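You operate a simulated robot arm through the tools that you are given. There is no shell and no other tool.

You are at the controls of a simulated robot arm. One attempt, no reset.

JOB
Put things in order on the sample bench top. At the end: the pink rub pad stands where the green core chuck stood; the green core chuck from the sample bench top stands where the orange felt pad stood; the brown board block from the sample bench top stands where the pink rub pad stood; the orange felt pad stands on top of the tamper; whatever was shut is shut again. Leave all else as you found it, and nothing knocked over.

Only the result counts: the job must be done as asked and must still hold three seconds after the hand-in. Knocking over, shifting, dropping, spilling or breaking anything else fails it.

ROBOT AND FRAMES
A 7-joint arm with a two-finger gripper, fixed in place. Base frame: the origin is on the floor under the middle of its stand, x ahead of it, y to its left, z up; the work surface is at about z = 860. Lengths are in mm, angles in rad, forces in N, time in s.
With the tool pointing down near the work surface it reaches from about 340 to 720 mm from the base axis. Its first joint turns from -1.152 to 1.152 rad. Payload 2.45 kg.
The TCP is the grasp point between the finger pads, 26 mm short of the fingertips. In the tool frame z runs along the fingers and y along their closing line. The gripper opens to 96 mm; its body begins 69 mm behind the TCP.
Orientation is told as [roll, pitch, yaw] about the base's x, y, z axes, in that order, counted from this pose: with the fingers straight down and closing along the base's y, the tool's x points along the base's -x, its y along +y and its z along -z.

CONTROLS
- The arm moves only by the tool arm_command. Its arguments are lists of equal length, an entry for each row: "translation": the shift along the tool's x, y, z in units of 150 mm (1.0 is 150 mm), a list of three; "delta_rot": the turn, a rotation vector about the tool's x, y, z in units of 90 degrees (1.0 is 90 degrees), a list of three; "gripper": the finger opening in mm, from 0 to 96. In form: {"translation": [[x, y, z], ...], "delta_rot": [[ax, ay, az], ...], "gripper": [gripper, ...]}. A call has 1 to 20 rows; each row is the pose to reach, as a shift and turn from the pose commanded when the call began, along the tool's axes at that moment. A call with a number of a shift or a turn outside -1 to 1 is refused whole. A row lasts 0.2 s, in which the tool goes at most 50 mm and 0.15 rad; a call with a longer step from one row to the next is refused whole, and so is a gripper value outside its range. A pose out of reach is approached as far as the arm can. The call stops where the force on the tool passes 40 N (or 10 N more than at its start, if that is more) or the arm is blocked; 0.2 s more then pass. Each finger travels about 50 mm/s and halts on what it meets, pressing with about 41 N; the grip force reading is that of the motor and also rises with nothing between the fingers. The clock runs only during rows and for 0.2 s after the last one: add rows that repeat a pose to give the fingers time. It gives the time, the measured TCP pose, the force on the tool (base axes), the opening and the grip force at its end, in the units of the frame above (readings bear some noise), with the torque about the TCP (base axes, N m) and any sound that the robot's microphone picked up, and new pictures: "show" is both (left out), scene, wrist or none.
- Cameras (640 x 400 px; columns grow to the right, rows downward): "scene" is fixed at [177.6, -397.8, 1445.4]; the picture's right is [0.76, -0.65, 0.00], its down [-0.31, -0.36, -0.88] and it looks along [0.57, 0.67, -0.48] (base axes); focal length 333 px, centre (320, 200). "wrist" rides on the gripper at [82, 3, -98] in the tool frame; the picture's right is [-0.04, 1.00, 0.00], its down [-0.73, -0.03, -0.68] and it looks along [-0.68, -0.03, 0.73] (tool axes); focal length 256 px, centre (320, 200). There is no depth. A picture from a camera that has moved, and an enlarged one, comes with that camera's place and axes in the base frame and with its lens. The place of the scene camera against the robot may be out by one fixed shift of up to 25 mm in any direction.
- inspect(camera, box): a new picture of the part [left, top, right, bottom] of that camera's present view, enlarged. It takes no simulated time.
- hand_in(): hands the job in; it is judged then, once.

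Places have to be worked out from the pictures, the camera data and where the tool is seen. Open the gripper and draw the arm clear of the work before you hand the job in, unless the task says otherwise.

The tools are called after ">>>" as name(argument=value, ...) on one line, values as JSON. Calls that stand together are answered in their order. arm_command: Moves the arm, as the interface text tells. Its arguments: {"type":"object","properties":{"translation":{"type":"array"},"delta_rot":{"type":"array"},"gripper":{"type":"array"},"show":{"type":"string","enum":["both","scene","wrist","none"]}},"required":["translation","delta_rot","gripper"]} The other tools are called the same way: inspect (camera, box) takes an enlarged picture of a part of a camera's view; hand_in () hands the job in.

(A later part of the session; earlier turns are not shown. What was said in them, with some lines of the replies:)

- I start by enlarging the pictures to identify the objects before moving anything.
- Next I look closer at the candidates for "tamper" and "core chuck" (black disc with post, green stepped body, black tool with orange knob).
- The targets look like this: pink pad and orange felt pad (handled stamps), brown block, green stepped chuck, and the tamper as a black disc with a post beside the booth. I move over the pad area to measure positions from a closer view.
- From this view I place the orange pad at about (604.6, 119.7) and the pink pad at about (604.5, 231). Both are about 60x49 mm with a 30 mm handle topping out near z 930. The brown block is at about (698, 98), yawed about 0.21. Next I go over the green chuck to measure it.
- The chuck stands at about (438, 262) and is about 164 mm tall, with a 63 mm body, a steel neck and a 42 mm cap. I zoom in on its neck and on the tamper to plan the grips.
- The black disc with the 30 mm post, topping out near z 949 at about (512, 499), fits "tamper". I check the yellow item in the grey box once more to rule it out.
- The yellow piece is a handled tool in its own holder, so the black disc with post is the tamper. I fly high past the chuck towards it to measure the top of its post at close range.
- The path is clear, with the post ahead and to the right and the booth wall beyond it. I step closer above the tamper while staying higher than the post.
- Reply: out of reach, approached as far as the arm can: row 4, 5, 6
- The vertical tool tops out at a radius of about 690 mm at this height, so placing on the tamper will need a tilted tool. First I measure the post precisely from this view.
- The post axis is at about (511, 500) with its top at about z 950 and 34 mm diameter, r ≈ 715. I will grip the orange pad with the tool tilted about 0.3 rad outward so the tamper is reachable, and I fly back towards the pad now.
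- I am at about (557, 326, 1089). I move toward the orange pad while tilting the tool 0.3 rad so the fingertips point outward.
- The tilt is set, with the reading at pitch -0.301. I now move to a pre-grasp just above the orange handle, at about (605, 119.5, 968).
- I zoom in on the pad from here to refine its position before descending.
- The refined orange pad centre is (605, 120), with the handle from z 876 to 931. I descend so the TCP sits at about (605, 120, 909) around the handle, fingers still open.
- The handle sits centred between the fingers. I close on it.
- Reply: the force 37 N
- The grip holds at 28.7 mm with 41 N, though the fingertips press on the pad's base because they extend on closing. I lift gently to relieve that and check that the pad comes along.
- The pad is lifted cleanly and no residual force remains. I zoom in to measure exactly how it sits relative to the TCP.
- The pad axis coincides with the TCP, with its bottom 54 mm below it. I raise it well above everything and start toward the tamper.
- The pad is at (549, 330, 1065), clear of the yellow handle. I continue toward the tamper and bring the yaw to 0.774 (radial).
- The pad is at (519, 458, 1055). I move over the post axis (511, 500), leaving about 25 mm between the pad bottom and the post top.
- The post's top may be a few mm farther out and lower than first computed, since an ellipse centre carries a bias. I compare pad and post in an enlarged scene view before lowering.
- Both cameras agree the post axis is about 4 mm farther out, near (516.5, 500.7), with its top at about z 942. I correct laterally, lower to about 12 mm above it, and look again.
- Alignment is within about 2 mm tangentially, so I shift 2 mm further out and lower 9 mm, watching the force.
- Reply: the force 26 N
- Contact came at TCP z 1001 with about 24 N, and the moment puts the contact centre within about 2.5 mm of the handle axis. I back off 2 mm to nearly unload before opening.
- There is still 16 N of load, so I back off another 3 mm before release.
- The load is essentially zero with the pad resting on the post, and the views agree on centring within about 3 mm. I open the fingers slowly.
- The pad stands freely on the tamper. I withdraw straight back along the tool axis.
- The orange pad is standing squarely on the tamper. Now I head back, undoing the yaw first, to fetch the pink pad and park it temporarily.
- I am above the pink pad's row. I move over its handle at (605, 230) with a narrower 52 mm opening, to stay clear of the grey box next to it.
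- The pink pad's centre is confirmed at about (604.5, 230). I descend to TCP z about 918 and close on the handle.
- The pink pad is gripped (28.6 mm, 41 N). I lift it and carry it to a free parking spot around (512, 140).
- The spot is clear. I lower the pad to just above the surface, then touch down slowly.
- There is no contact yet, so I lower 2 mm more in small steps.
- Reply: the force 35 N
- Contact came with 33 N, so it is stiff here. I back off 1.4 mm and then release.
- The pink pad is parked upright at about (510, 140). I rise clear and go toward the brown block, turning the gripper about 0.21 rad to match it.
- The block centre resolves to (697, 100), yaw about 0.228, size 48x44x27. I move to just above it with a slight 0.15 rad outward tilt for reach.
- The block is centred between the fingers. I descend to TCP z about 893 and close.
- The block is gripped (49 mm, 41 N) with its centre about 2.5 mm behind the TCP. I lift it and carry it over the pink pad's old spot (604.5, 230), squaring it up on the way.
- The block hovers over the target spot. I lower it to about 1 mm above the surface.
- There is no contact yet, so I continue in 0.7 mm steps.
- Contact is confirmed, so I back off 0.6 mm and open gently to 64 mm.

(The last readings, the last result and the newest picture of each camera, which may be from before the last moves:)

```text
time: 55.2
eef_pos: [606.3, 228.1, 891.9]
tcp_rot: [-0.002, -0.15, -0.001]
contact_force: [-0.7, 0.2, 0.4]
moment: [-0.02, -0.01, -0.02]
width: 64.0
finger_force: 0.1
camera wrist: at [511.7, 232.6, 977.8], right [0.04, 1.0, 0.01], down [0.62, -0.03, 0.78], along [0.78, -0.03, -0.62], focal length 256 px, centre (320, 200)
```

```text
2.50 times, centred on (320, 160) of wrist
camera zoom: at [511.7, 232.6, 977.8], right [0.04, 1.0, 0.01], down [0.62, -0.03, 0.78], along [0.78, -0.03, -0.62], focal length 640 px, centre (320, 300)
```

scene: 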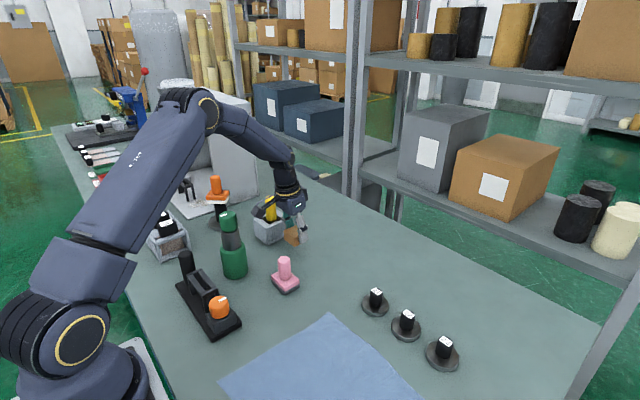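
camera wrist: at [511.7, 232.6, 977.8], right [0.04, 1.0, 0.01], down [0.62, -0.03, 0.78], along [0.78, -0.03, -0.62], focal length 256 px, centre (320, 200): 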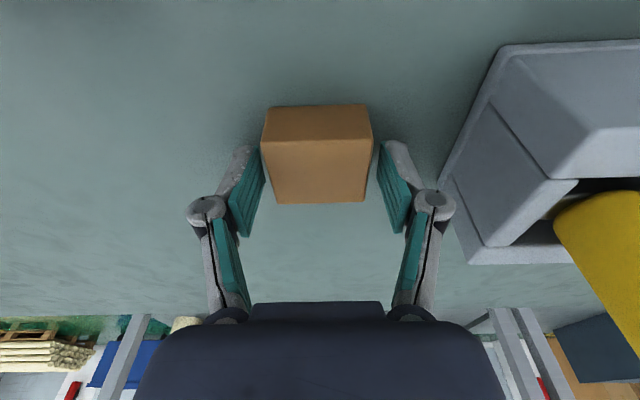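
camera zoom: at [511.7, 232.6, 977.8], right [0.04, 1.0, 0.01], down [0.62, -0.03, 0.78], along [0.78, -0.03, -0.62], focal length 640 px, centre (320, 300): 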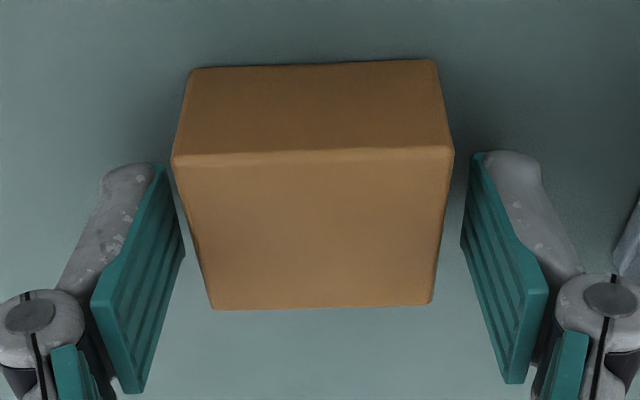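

The block now stands at about (605, 229), within about 1 mm of the target. I rise straight up, straighten the tool, and go for the chuck.

>>> arm_command(translation=[[-0.015, 0, -0.1], [-0.04, 0, -0.25], [-0.07, 0, -0.45], [-0.1, 0, -0.68], [-0.13, 0, -0.9], [-0.13, 0, -0.9]], delta_rot=[[0, 0, 0], [0, 0, 0], [0, 0.03, 0], [0, 0.06, 0], [0, 0.0955, 0], [0, 0.0955, 0]], gripper=[64, 64, 66, 68, 70, 70], show="none")

>>> arm_command(translation=[[0.2, 0.03, -0.1], [0.4, 0.06, -0.2], [0.6, 0.1, -0.3], [0.8, 0.15, -0.4], [1.0, 0.2, -0.45], [1.0, 0.2, -0.45]], delta_rot=[[0, 0, 0], [0, 0, 0], [0, 0, 0], [0, 0, 0], [0, 0, 0], [0, 0, 0]], gripper=[70, 70, 70, 70, 70, 70], show="both")

```text
time: 56.6
eef_pos: [606.5, 227.1, 1029.0]
tcp_rot: [-0.002, 0.002, 0.0]
contact_force: [1.1, -1.3, 0.1]
moment: [0.01, 0.02, -0.01]
width: 70.0
finger_force: 0.1
```

```text
time: 58.0
eef_pos: [455.8, 260.5, 1096.5]
tcp_rot: [0.0, -0.002, 0.0]
contact_force: [-0.9, 0.0, -0.6]
moment: [0.01, 0.01, 0.0]
width: 70.0
finger_force: 0.1
camera wrist: at [374.9, 263.5, 1195.3], right [0.04, 1.0, 0.0], down [0.73, -0.03, 0.68], along [0.68, -0.03, -0.73], focal length 256 px, centre (320, 200)
```

scene: 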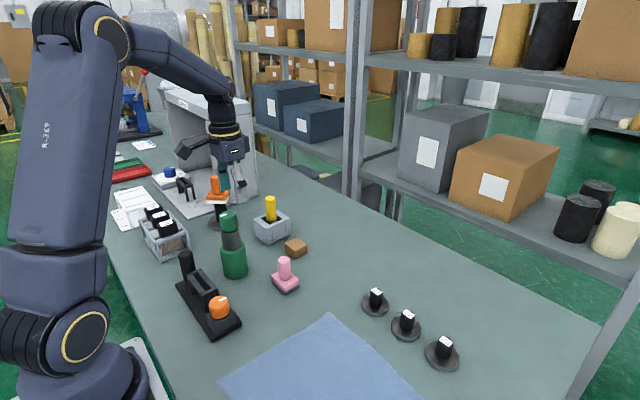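
wrist: 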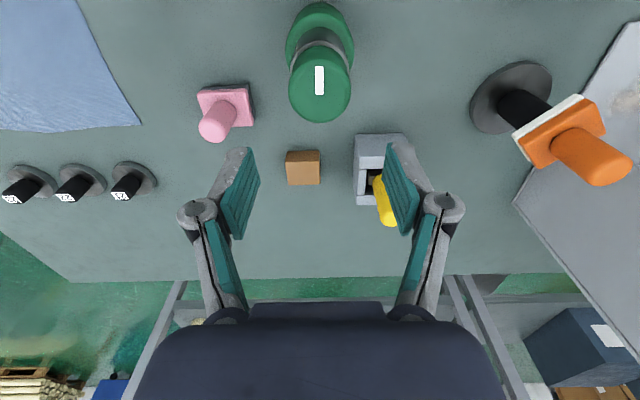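

The orange pad still stands on the tamper and the brown block is in place. I zoom in on the chuck head-on to fix its exact centre.

>>> inspect(camera="wrist", box=[260, 0, 380, 140])

>>> inspect(camera="wrist", box=[460, 40, 640, 200])

```text
2.86 times, centred on (320, 70) of wrist
camera zoom: at [374.9, 263.5, 1195.3], right [0.04, 1.0, 0.0], down [0.73, -0.03, 0.68], along [0.68, -0.03, -0.73], focal length 731 px, centre (320, 571)
```

zoom: 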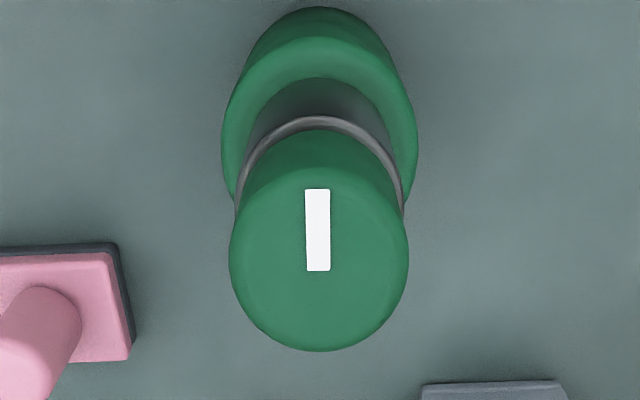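

```text
2.50 times, centred on (550, 120) of wrist
camera zoom: at [374.9, 263.5, 1195.3], right [0.04, 1.0, 0.0], down [0.73, -0.03, 0.68], along [0.68, -0.03, -0.73], focal length 640 px, centre (-255, 400)
```

zoom: 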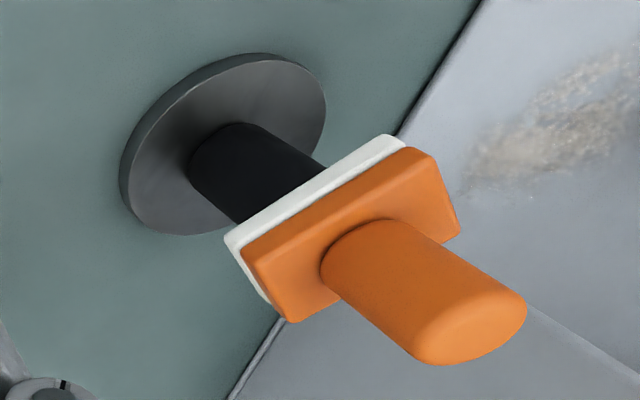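

The chuck centre is at (438, 261). I move over it and descend with the fingers straddling the steel neck, to TCP z about 980.

>>> arm_command(translation=[[0.06, 0.003, 0.1], [0.119, 0.003, 0.24], [0.119, 0.003, 0.36], [0.119, 0.003, 0.48], [0.119, 0.003, 0.58], [0.119, 0.003, 0.68], [0.119, 0.003, 0.745], [0.119, 0.003, 0.777], [0.119, 0.003, 0.777]], delta_rot=[[0, 0, 0], [0, 0, 0], [0, 0, 0], [0, 0, 0], [0, 0, 0], [0, 0, 0], [0, 0, 0], [0, 0, 0], [0, 0, 0]], gripper=[70, 70, 70, 70, 70, 70, 70, 70, 70], show="both")

>>> inspect(camera="scene", box=[170, 180, 270, 300])

```text
time: 60.0
eef_pos: [437.9, 258.9, 979.7]
tcp_rot: [-0.002, -0.001, -0.002]
contact_force: [-0.2, 0.3, 0.3]
moment: [0.02, -0.02, 0.0]
width: 70.0
finger_force: 0.0
camera wrist: at [356.8, 263.3, 1079.0], right [0.04, 1.0, 0.0], down [0.73, -0.03, 0.68], along [0.68, -0.03, -0.73], focal length 256 px, centre (320, 200)
```

scene: 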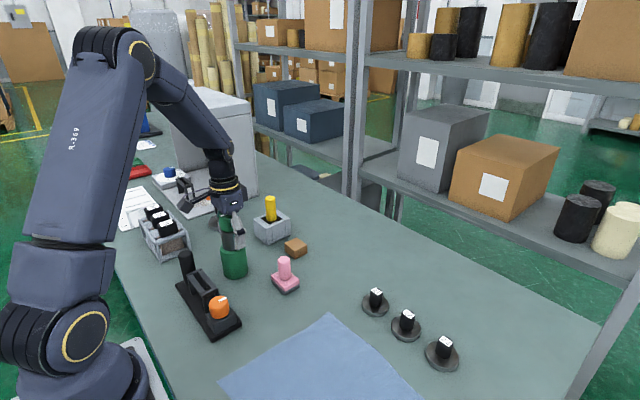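
wrist: 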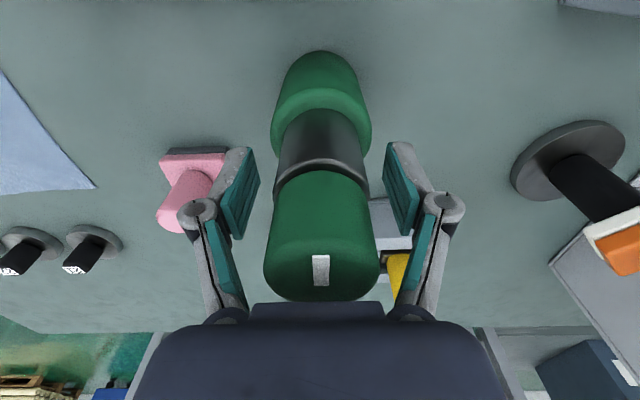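

```text
3.33 times, centred on (220, 240) of scene
camera zoom: at [177.6, -397.8, 1445.4], right [0.76, -0.65, 0.0], down [-0.31, -0.36, -0.88], along [0.57, 0.67, -0.48], focal length 1111 px, centre (653, 67)
```

zoom: 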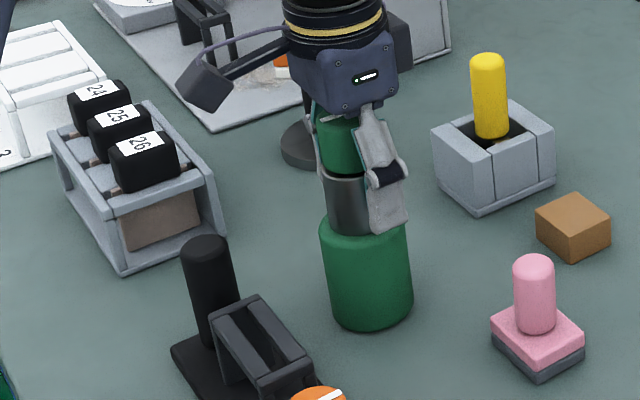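

The fingers are level with the steel neck. I close on it.

>>> arm_command(translation=[[0, 0, 0], [0, 0, 0], [0, 0, 0], [0, 0, 0], [0, 0, 0], [0, 0, 0], [0, 0, 0]], delta_rot=[[0, 0, 0], [0, 0, 0], [0, 0, 0], [0, 0, 0], [0, 0, 0], [0, 0, 0], [0, 0, 0]], gripper=[62, 55, 49, 44, 34, 34, 34], show="wrist")

```text
time: 61.6
eef_pos: [437.9, 259.9, 982.1]
tcp_rot: [0.001, -0.001, -0.002]
contact_force: [0.4, 4.6, 2.9]
moment: [0.22, 0.05, -0.02]
width: 43.5
finger_force: 41.0
camera wrist: at [356.8, 263.7, 1079.3], right [0.04, 1.0, 0.0], down [0.73, -0.03, 0.68], along [0.68, -0.03, -0.73], focal length 256 px, centre (320, 200)
```

wrist: 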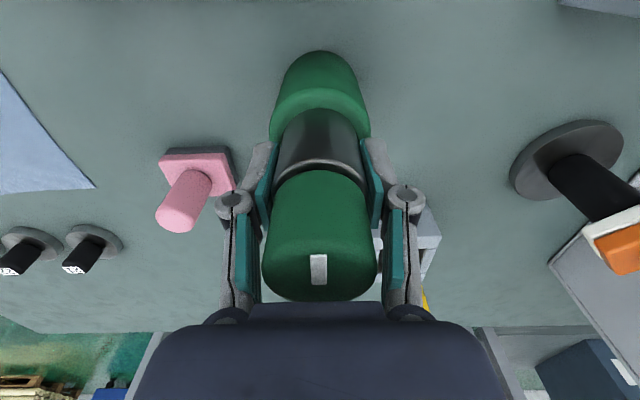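

The neck is gripped at 43.5 mm. I lift slowly at first to feel the weight and confirm the whole chuck comes along.

>>> arm_command(translation=[[0, 0, -0.02], [0, 0, -0.05], [0, 0, -0.09], [0, 0, -0.13], [0, 0, -0.13]], delta_rot=[[0, 0, 0], [0, 0, 0], [0, 0, 0], [0, 0, 0], [0, 0, 0]], gripper=[34, 34, 34, 34, 34], show="both")

>>> inspect(camera="scene", box=[180, 180, 280, 300])

```text
time: 62.8
eef_pos: [436.3, 259.6, 1000.6]
tcp_rot: [-0.001, 0.0, 0.0]
contact_force: [-0.1, 0.1, -5.3]
moment: [0.02, -0.03, 0.0]
width: 43.4
finger_force: 40.7
camera wrist: at [356.3, 263.5, 1098.4], right [0.04, 1.0, 0.0], down [0.73, -0.03, 0.68], along [0.68, -0.03, -0.73], focal length 256 px, centre (320, 200)
```

scene: 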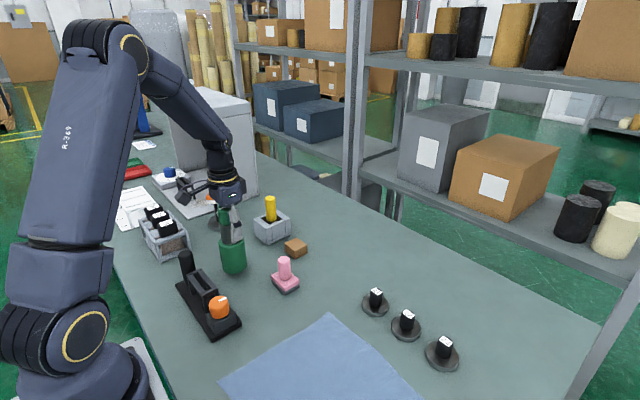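
wrist: 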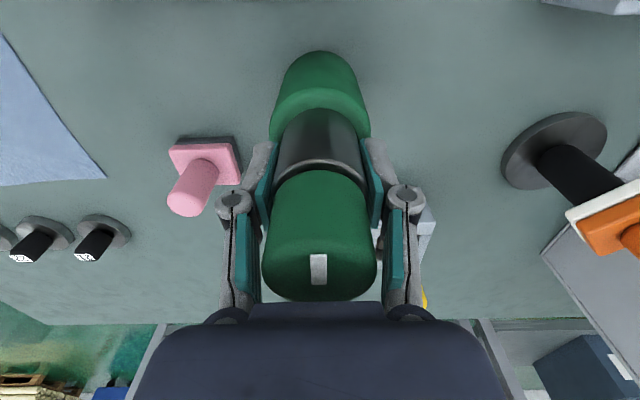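

```text
3.33 times, centred on (230, 240) of scene
camera zoom: at [177.7, -397.7, 1445.4], right [0.76, -0.65, 0.0], down [-0.31, -0.36, -0.88], along [0.57, 0.67, -0.48], focal length 1111 px, centre (620, 67)
```

zoom: 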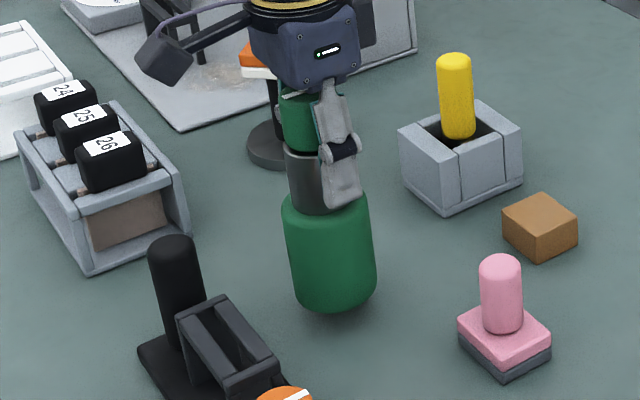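

The whole chuck is lifted and weighs about 0.5 kg, with its bottom 121 mm below the TCP. I raise it above the pink handle height and carry it toward the orange pad's old spot.

>>> arm_command(translation=[[0, 0, -0.08], [0, 0, -0.2], [0, 0, -0.35], [0, 0, -0.5], [-0.12, -0.1, -0.52], [-0.26, -0.22, -0.52], [-0.4, -0.34, -0.52], [-0.54, -0.45, -0.52], [-0.62, -0.52, -0.52], [-0.62, -0.52, -0.52]], delta_rot=[[0, 0, 0], [0, 0, 0], [0, 0, 0], [0, 0, 0], [0, 0, 0], [0, 0, 0], [0, 0, 0], [0, 0, 0], [0, 0, 0], [0, 0, 0]], gripper=[34, 34, 34, 34, 34, 34, 34, 34, 34, 34], show="both")

```text
time: 65.0
eef_pos: [531.5, 182.9, 1081.2]
tcp_rot: [-0.001, -0.001, -0.001]
contact_force: [-0.2, 0.4, -6.2]
moment: [0.01, -0.02, -0.01]
width: 43.1
finger_force: 41.0
camera wrist: at [450.3, 186.2, 1177.4], right [0.04, 1.0, 0.0], down [0.73, -0.03, 0.68], along [0.68, -0.03, -0.73], focal length 256 px, centre (320, 200)
```

scene: 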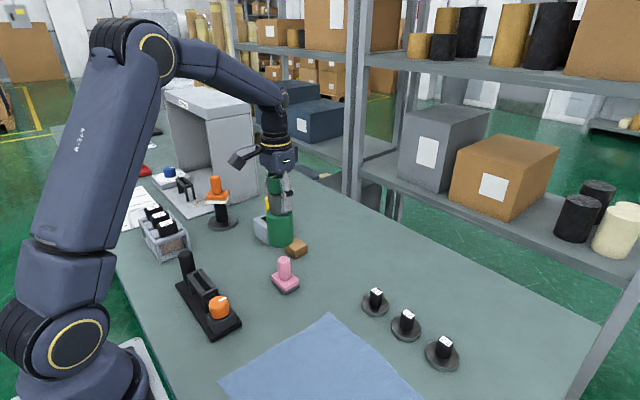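
wrist: 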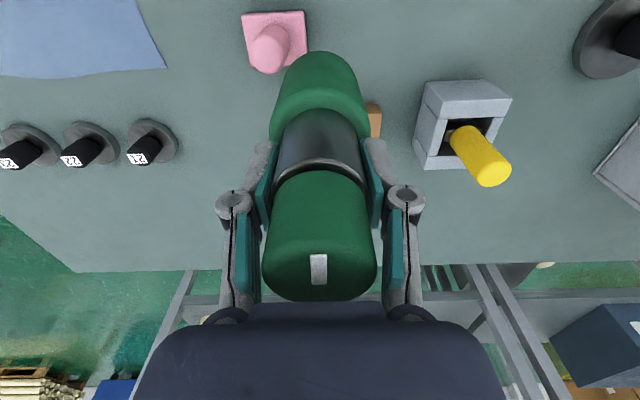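

The chuck hangs straight. I go over (605, 120) and then lower to about 15 mm above the surface for a check.

>>> arm_command(translation=[[-0.12, -0.1, 0], [-0.25, -0.21, 0], [-0.38, -0.32, 0], [-0.49, -0.419, 0], [-0.49, -0.419, 0.12], [-0.49, -0.419, 0.26], [-0.49, -0.419, 0.4], [-0.49, -0.419, 0.5], [-0.49, -0.419, 0.55], [-0.49, -0.419, 0.55]], delta_rot=[[0, 0, 0], [0, 0, 0], [0, 0, 0], [0, 0, 0], [0, 0, 0], [0, 0, 0], [0, 0, 0], [0, 0, 0], [0, 0, 0], [0, 0, 0]], gripper=[34, 34, 34, 34, 34, 34, 34, 34, 34, 34], show="both")

>>> inspect(camera="scene", box=[270, 190, 370, 300])

```text
time: 67.2
eef_pos: [604.9, 120.9, 997.2]
tcp_rot: [-0.002, -0.001, -0.001]
contact_force: [-0.2, -1.0, -5.1]
moment: [0.03, -0.03, -0.01]
width: 43.3
finger_force: 40.7
camera wrist: at [523.6, 124.3, 1094.5], right [0.04, 1.0, 0.0], down [0.73, -0.03, 0.68], along [0.68, -0.03, -0.73], focal length 256 px, centre (320, 200)
```

scene: 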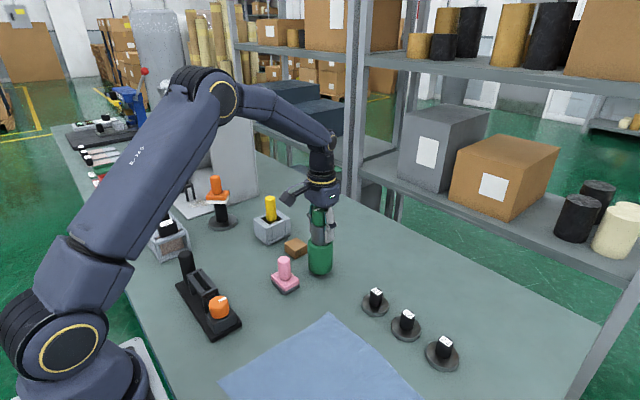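
wrist: 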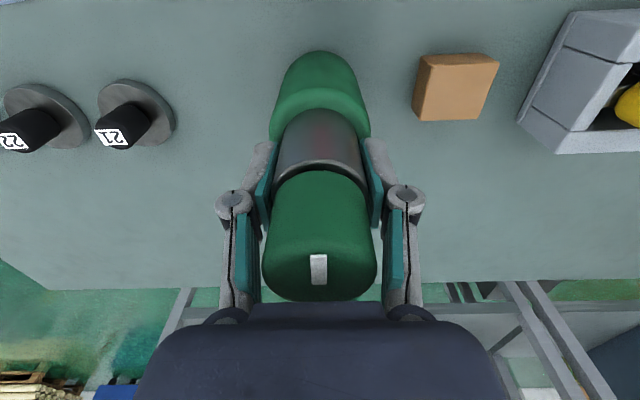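

```text
3.64 times, centred on (320, 245) of scene
camera zoom: at [177.7, -397.7, 1445.4], right [0.76, -0.65, 0.0], down [-0.31, -0.36, -0.88], along [0.57, 0.67, -0.48], focal length 1212 px, centre (320, 36)
```

zoom: 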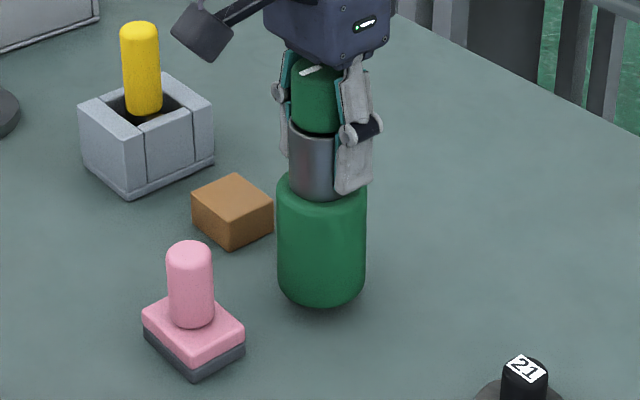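

The chuck hangs vertical about 16 mm above the surface on target. I lower it to near contact.

>>> arm_command(translation=[[0, -0.003, 0.03], [0, -0.003, 0.06], [0, -0.003, 0.085], [0, -0.003, 0.095], [0, -0.003, 0.095]], delta_rot=[[0, 0, 0], [0, 0, 0], [0, 0, 0], [0, 0, 0], [0, 0, 0]], gripper=[34, 34, 34, 34, 34], show="none")

>>> arm_command(translation=[[0, 0, 0.006], [0, 0, 0.006]], delta_rot=[[0, 0, 0], [0, 0, 0]], gripper=[34, 34], show="none")

```text
time: 68.4
eef_pos: [604.9, 119.7, 980.6]
tcp_rot: [-0.001, 0.0, 0.0]
contact_force: [-0.7, 0.4, -4.2]
moment: [-0.02, -0.02, 0.0]
width: 43.5
finger_force: 41.2
```

```text
time: 69.0
eef_pos: [604.7, 118.4, 980.9]
tcp_rot: [0.002, -0.001, 0.002]
contact_force: [-5.8, 2.0, 7.2]
moment: [-0.04, 0.33, -0.08]
width: 43.3
finger_force: 40.7
```

The chuck touched down (+7 N versus -5 N hanging). I back off 0.4 mm and open slowly.

>>> arm_command(translation=[[0, 0, -0.003], [0, 0, -0.003], [0, 0, -0.003], [0, 0, -0.003], [0, 0, -0.003], [0, 0, -0.003], [0, 0, -0.003], [0, 0, -0.003]], delta_rot=[[0, 0, 0], [0, 0, 0], [0, 0, 0], [0, 0, 0], [0, 0, 0], [0, 0, 0], [0, 0, 0], [0, 0, 0]], gripper=[34, 44, 46, 49, 54, 60, 68, 70], show="both")

>>> inspect(camera="scene", box=[270, 190, 370, 300])

```text
time: 70.8
eef_pos: [604.2, 119.7, 981.7]
tcp_rot: [-0.002, -0.001, -0.002]
contact_force: [0.5, -0.2, 0.4]
moment: [-0.01, -0.01, -0.02]
width: 70.2
finger_force: 0.1
camera wrist: at [523.3, 122.3, 1079.8], right [0.04, 1.0, 0.0], down [0.73, -0.03, 0.68], along [0.68, -0.03, -0.73], focal length 256 px, centre (320, 200)
```

scene: 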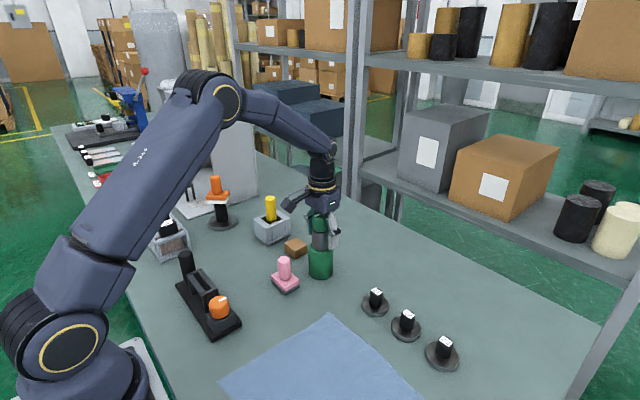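
wrist: 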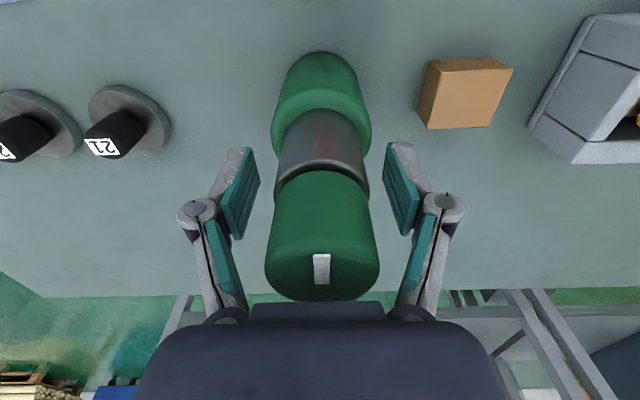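

```text
3.64 times, centred on (320, 245) of scene
camera zoom: at [177.6, -397.8, 1445.4], right [0.76, -0.65, 0.0], down [-0.31, -0.36, -0.88], along [0.57, 0.67, -0.48], focal length 1212 px, centre (320, 36)
```

zoom: 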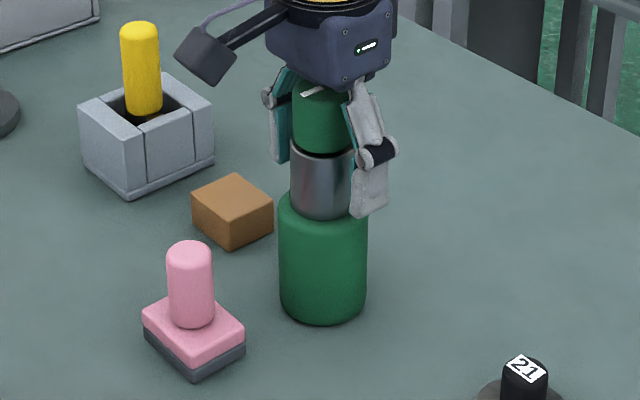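

The chuck stands upright at about (604.5, 120). I rise straight up past its cap, then back over to the parked pink pad.

>>> arm_command(translation=[[0, 0, -0.08], [0, 0, -0.2], [0, 0, -0.36], [0, 0, -0.54], [0, 0, -0.68], [0, 0, -0.68]], delta_rot=[[0, 0, 0], [0, 0, 0], [0, 0, 0], [0, 0, 0], [0, 0, 0], [0, 0, 0]], gripper=[70, 70, 70, 70, 70, 70], show="none")

>>> arm_command(translation=[[0.16, 0.03, 0], [0.35, 0.06, 0], [0.54, 0.1, 0.0], [0.72, 0.13, 0.05], [0.72, 0.13, 0.2], [0.72, 0.13, 0.2]], delta_rot=[[0, 0, 0], [0, 0, 0], [0, 0, 0], [0, 0, 0], [0, 0, 0], [0, 0, 0]], gripper=[64, 58, 54, 54, 54, 54], show="both")

```text
time: 72.2
eef_pos: [602.9, 118.4, 1083.9]
tcp_rot: [-0.002, -0.001, -0.002]
contact_force: [0.4, -1.8, -0.2]
moment: [-0.01, 0.0, -0.02]
width: 70.1
finger_force: 0.1
```

```text
time: 73.6
eef_pos: [497.1, 137.2, 1055.8]
tcp_rot: [-0.002, 0.001, -0.002]
contact_force: [0.3, -0.2, 0.6]
moment: [0.03, -0.01, -0.04]
width: 53.8
finger_force: 0.2
camera wrist: at [415.3, 141.6, 1153.6], right [0.04, 1.0, 0.0], down [0.73, -0.03, 0.68], along [0.68, -0.03, -0.73], focal length 256 px, centre (320, 200)
```

scene: 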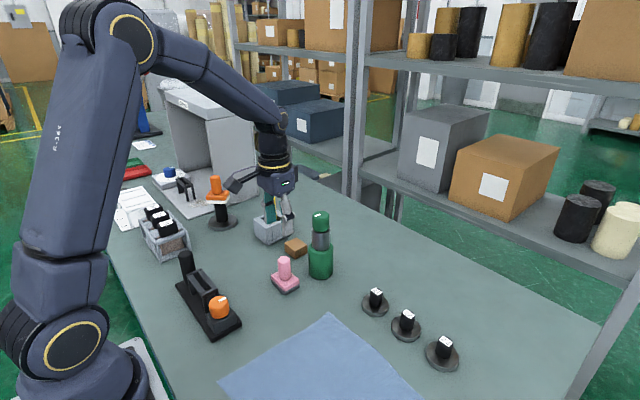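
wrist: 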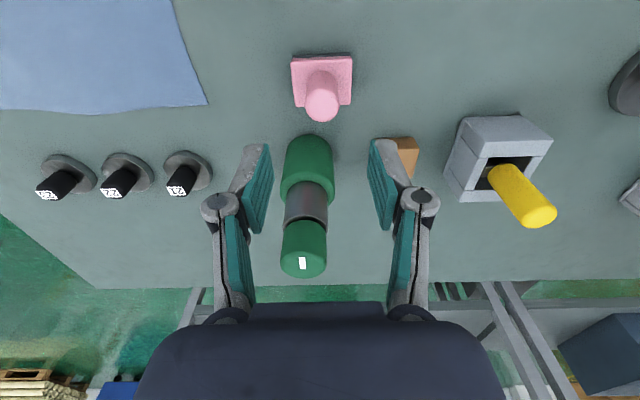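

The pink pad is just below and ahead. I move over its handle and zoom to verify alignment, keeping clear of the chuck.

>>> arm_command(translation=[[-0.03, 0.006, 0.12], [-0.06, 0.012, 0.25], [-0.087, 0.019, 0.38], [-0.087, 0.019, 0.467], [-0.087, 0.019, 0.467]], delta_rot=[[0, 0, 0], [0, 0, 0], [0, 0, 0], [0, 0, 0], [0, 0, 0]], gripper=[54, 54, 54, 54, 54], show="wrist")

>>> inspect(camera="wrist", box=[240, 30, 400, 190])

```text
time: 74.8
eef_pos: [508.4, 140.6, 984.6]
tcp_rot: [-0.002, 0.0, -0.001]
contact_force: [0.1, 0.2, 1.3]
moment: [0.0, 0.0, 0.02]
width: 53.8
finger_force: 0.1
camera wrist: at [427.1, 144.3, 1082.6], right [0.04, 1.0, 0.0], down [0.73, -0.03, 0.68], along [0.68, -0.03, -0.73], focal length 256 px, centre (320, 200)
```

wrist: 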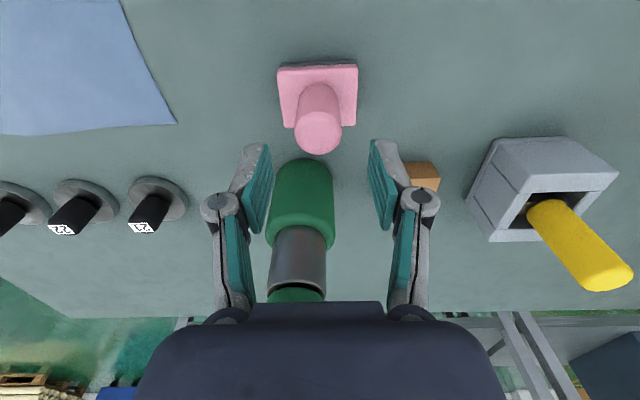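

```text
2.50 times, centred on (320, 110) of wrist
camera zoom: at [427.1, 144.3, 1082.6], right [0.04, 1.0, 0.0], down [0.73, -0.03, 0.68], along [0.68, -0.03, -0.73], focal length 640 px, centre (320, 425)
```

zoom: 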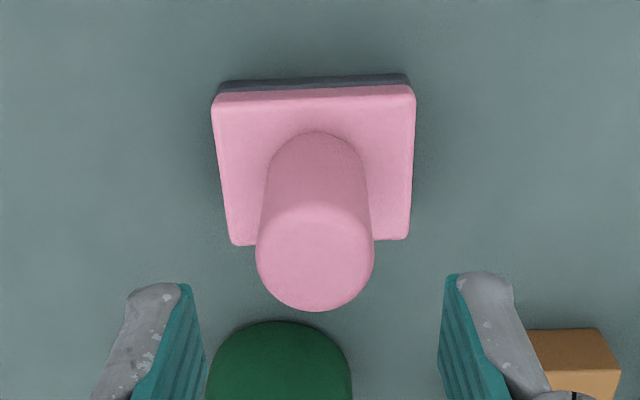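

The pink pad is at (509.5, 139.4) and aligned with the gripper. I descend and grip its handle.

>>> arm_command(translation=[[-0.005, -0.006, 0.1], [-0.005, -0.006, 0.2], [-0.005, -0.006, 0.3], [-0.005, -0.006, 0.39], [-0.005, -0.006, 0.44], [-0.005, -0.006, 0.44]], delta_rot=[[0, 0, 0], [0, 0, 0], [0, 0, 0], [0, 0, 0], [0, 0, 0], [0, 0, 0]], gripper=[54, 54, 54, 54, 54, 54], show="none")

>>> arm_command(translation=[[0, 0, 0], [0, 0, 0], [0, 0, 0], [0, 0, 0], [0, 0, 0], [0, 0, 0]], delta_rot=[[0, 0, 0], [0, 0, 0], [0, 0, 0], [0, 0, 0], [0, 0, 0], [0, 0, 0]], gripper=[44, 38, 32, 20, 20, 20], show="wrist")

```text
time: 76.2
eef_pos: [510.3, 140.7, 917.8]
tcp_rot: [-0.004, -0.001, -0.003]
contact_force: [-0.2, -1.0, -0.1]
moment: [0.01, -0.01, 0.01]
width: 53.8
finger_force: 0.1
```

```text
time: 77.6
eef_pos: [511.0, 140.9, 917.4]
tcp_rot: [-0.001, 0.001, -0.003]
contact_force: [0.8, -1.9, 2.4]
moment: [-0.05, -0.02, 0.0]
width: 28.9
finger_force: 40.9
camera wrist: at [429.3, 144.7, 1015.6], right [0.04, 1.0, 0.0], down [0.73, -0.03, 0.68], along [0.68, -0.03, -0.73], focal length 256 px, centre (320, 200)
```

wrist: 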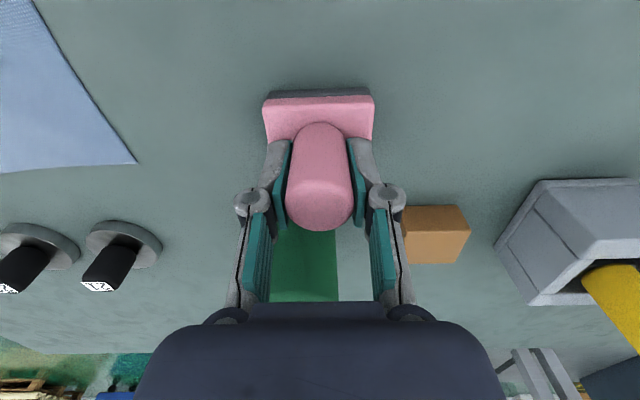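

The pink pad is gripped again. I lift it and carry it over to the chuck's old place at (438, 261).

>>> arm_command(translation=[[0, 0, -0.06], [0, 0, -0.18], [0, 0, -0.35], [0.08, 0.13, -0.42], [0.18, 0.3, -0.42], [0.28, 0.47, -0.42], [0.38, 0.64, -0.42], [0.475, 0.8, -0.42], [0.475, 0.8, -0.42]], delta_rot=[[0, 0, 0], [0, 0, 0], [0, 0, 0], [0, 0, 0], [0, 0, 0], [0, 0, 0], [0, 0, 0], [0, 0, 0], [0, 0, 0]], gripper=[20, 20, 20, 20, 20, 20, 20, 20, 20], show="both")

>>> inspect(camera="scene", box=[160, 170, 280, 310])

```text
time: 79.6
eef_pos: [438.0, 259.9, 981.4]
tcp_rot: [-0.001, 0.0, -0.001]
contact_force: [-0.2, -0.4, -0.8]
moment: [0.03, -0.02, 0.04]
width: 29.0
finger_force: 41.1
camera wrist: at [356.6, 263.7, 1079.1], right [0.04, 1.0, 0.0], down [0.73, -0.03, 0.68], along [0.68, -0.03, -0.73], focal length 256 px, centre (320, 200)
```

scene: 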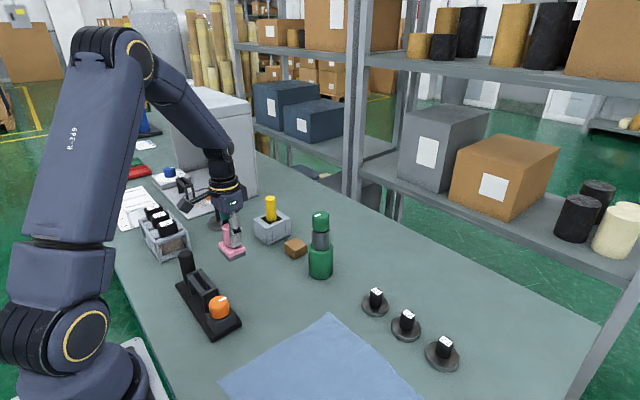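
wrist: 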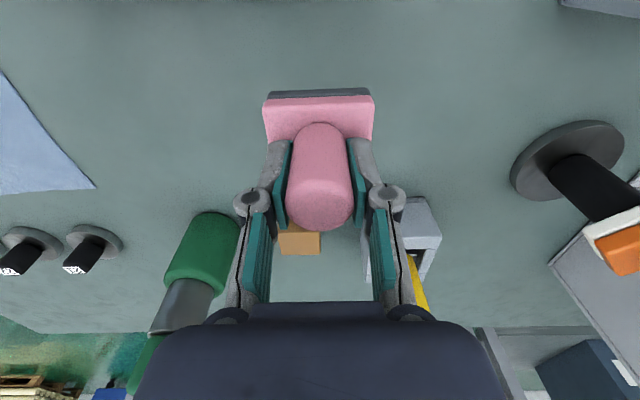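

```text
2.86 times, centred on (220, 240) of scene
camera zoom: at [177.6, -397.7, 1445.4], right [0.76, -0.65, 0.0], down [-0.31, -0.36, -0.88], along [0.57, 0.67, -0.48], focal length 952 px, centre (606, 86)
```

zoom: 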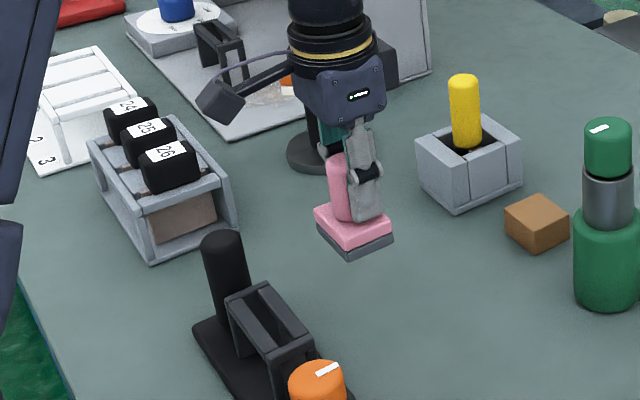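

The pad hovers over the spot and the wrist camera stays well clear of the black fixture's post. I lower to near contact with a 1 mm correction.

>>> arm_command(translation=[[-0.006, 0.006, 0.1], [-0.006, 0.006, 0.2], [-0.006, 0.006, 0.3], [-0.006, 0.006, 0.37], [-0.006, 0.006, 0.405], [-0.006, 0.006, 0.412], [-0.006, 0.006, 0.412]], delta_rot=[[0, 0, 0], [0, 0, 0], [0, 0, 0], [0, 0, 0], [0, 0, 0], [0, 0, 0], [0, 0, 0]], gripper=[20, 20, 20, 20, 20, 20, 20], show="none")

>>> arm_command(translation=[[0, 0, 0.005], [0, 0, 0.005]], delta_rot=[[0, 0, 0], [0, 0, 0]], gripper=[20, 20], show="none")

```text
time: 81.2
eef_pos: [440.6, 260.7, 919.0]
tcp_rot: [-0.002, 0.0, -0.001]
contact_force: [-0.3, -0.4, -0.9]
moment: [0.0, 0.0, 0.02]
width: 28.8
finger_force: 40.9
```

```text
time: 81.8
eef_pos: [439.1, 261.3, 917.1]
tcp_rot: [-0.002, -0.001, -0.001]
contact_force: [0.2, 0.2, -0.5]
moment: [0.03, 0.0, -0.01]
width: 28.6
finger_force: 41.5
```

Still hanging free, so I continue in small steps until it touches.

>>> arm_command(translation=[[0, 0, 0.005], [0, 0, 0.005]], delta_rot=[[0, 0, 0], [0, 0, 0]], gripper=[20, 20], show="none")

>>> arm_command(translation=[[0, 0, 0.004], [0, 0, 0.004]], delta_rot=[[0, 0, 0], [0, 0, 0]], gripper=[20, 20], show="none")

```text
time: 82.4
eef_pos: [439.1, 260.8, 917.0]
tcp_rot: [-0.001, -0.004, -0.001]
contact_force: [-0.9, -1.5, 11.5]
moment: [-0.09, 0.16, 0.01]
width: 29.0
finger_force: 41.0
```

```text
time: 83.0
eef_pos: [440.7, 260.4, 917.5]
tcp_rot: [0.001, -0.001, -0.002]
contact_force: [-2.3, -3.7, 19.6]
moment: [-0.11, 0.2, -0.03]
width: 28.8
finger_force: 41.1
```

The pad is in contact (about 20 N). I back off 1 mm and release slowly.

>>> arm_command(translation=[[0, 0, -0.007], [0, 0, -0.007], [0, 0, -0.007], [0, 0, -0.007], [0, 0, -0.007], [0, 0, -0.007], [0, 0, -0.007], [0, 0, -0.007]], delta_rot=[[0, 0, 0], [0, 0, 0], [0, 0, 0], [0, 0, 0], [0, 0, 0], [0, 0, 0], [0, 0, 0], [0, 0, 0]], gripper=[20, 29, 31, 34, 39, 46, 54, 54], show="wrist")

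```text
time: 84.8
eef_pos: [439.6, 259.9, 918.1]
tcp_rot: [-0.001, 0.0, -0.002]
contact_force: [1.1, 0.7, 0.2]
moment: [-0.01, -0.01, 0.01]
width: 53.9
finger_force: 0.0
camera wrist: at [358.4, 264.3, 1016.3], right [0.04, 1.0, 0.0], down [0.73, -0.03, 0.68], along [0.68, -0.03, -0.73], focal length 256 px, centre (320, 200)
```

wrist: 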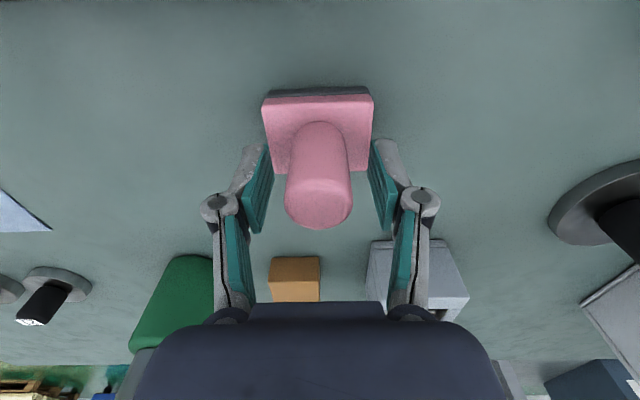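

The pink pad stands free at about (438.5, 260.5). I rise straight up and back off to a clear pose for a full check.

>>> arm_command(translation=[[0, 0, -0.1], [0, 0, -0.25], [0, 0, -0.45], [0, 0, -0.7], [0, 0, -0.95], [0, 0, -0.95]], delta_rot=[[0, 0, 0], [0, 0, 0], [0, 0, 0], [0, 0, 0], [0, 0, 0], [0, 0, 0]], gripper=[54, 58, 64, 80, 96, 96], show="none")

>>> arm_command(translation=[[0.0, -0.2, -0.1], [0.0, -0.45, -0.2], [0.0, -0.7, -0.3], [0.0, -0.95, -0.4], [0.0, -0.95, -0.5], [0.0, -0.95, -0.5]], delta_rot=[[0, 0, 0], [0, 0, 0], [0, 0, 0], [0, 0, 0], [0, 0, 0], [0, 0, 0]], gripper=[96, 96, 96, 96, 96, 96], show="both")

```text
time: 86.2
eef_pos: [439.3, 259.7, 1059.5]
tcp_rot: [-0.001, 0.001, -0.002]
contact_force: [-0.5, -0.3, 0.8]
moment: [-0.03, -0.01, 0.0]
width: 96.2
finger_force: 0.1
```

```text
time: 87.6
eef_pos: [442.1, 121.6, 1137.8]
tcp_rot: [-0.001, 0.0, -0.001]
contact_force: [-0.1, -0.1, -0.1]
moment: [0.01, -0.02, -0.01]
width: 96.0
finger_force: 0.0
camera wrist: at [360.4, 124.3, 1236.4], right [0.04, 1.0, 0.0], down [0.73, -0.03, 0.68], along [0.68, -0.03, -0.73], focal length 256 px, centre (320, 200)
```

scene: 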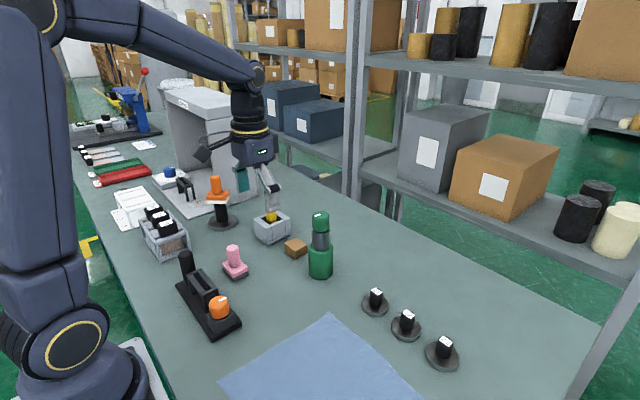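
wrist: 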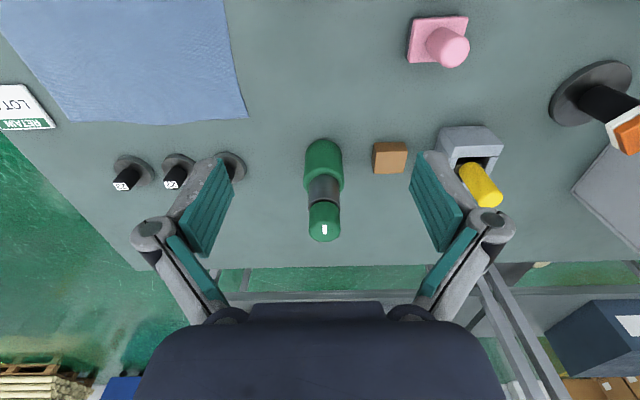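

All pieces look in place. I zoom in for a final check of the orange pad on the tamper, the tamper's position, and the other three spots.

>>> inspect(camera="scene", box=[195, 185, 245, 235])

>>> inspect(camera="scene", box=[200, 160, 350, 290])

>>> inspect(camera="wrist", box=[280, 0, 520, 250])

```text
8.00 times, centred on (220, 210) of scene
camera zoom: at [177.6, -397.8, 1445.4], right [0.76, -0.65, 0.0], down [-0.31, -0.36, -0.88], along [0.57, 0.67, -0.48], focal length 2667 px, centre (1120, 120)
```

zoom: 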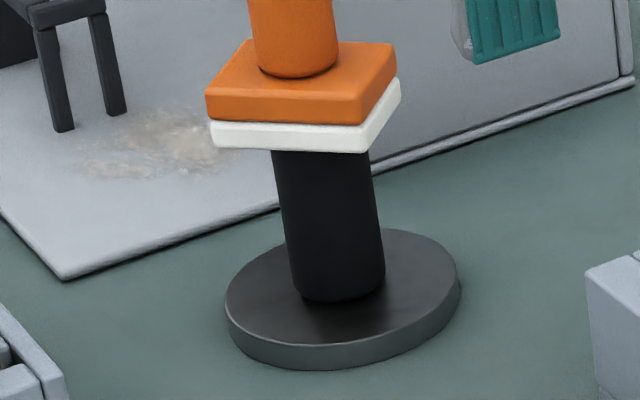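

```text
3.08 times, centred on (275, 225) of scene
camera zoom: at [177.6, -397.8, 1445.4], right [0.76, -0.65, 0.0], down [-0.31, -0.36, -0.88], along [0.57, 0.67, -0.48], focal length 1026 px, centre (458, 123)
```

zoom: 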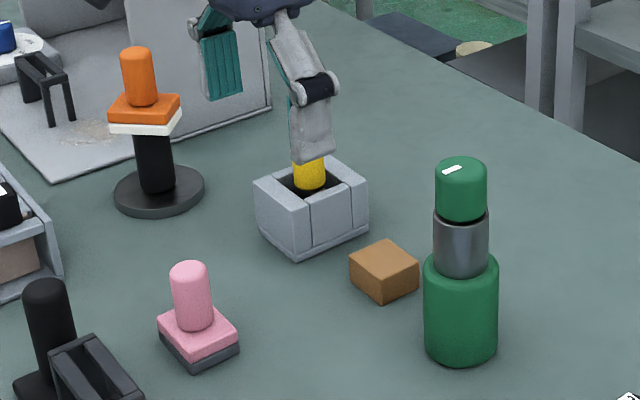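

```text
1.60 times, centred on (400, 125) of wrist
camera zoom: at [360.4, 124.3, 1236.4], right [0.04, 1.0, 0.0], down [0.73, -0.03, 0.68], along [0.68, -0.03, -0.73], focal length 410 px, centre (192, 320)
```

zoom: 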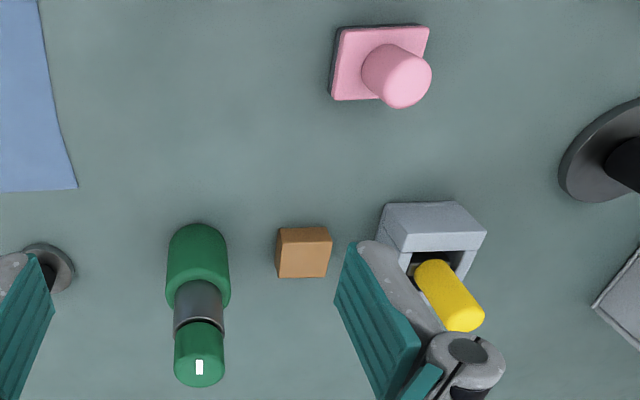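

The tamper disc is exactly where it was and the orange pad is level and centred on its post. The chuck, block and pink pad stand upright on their targets, nothing else has moved, nothing was opened, and the gripper is open and clear. I hand the job in.

>>> hand_in()

```text
The job is handed in.
```

The job is done and handed in. In the last pictures all four pieces stood upright where you asked, to within a few millimetres by my measurements.

| Piece | Where it is now |
|---|---|
| Pink rub pad | Where the green core chuck stood, about (438, 260) |
| Green core chuck | Where the orange felt pad stood, about (604, 120) |
| Brown board block | Where the pink rub pad stood, about (605, 229), turned square with the bench |
| Orange felt pad | On top of the tamper, about 2 mm off centre |

- **Tamper:** No object was labelled as the tamper. I took it to be the black disc with a post next to the grey booth, and it stayed where it was during the placing.
- **Other objects:** I opened nothing, so there was nothing to shut. Nothing was knocked over, and I saw nothing else out of place.
- **Arm:** The gripper was open and the arm was clear of the bench when I handed in.
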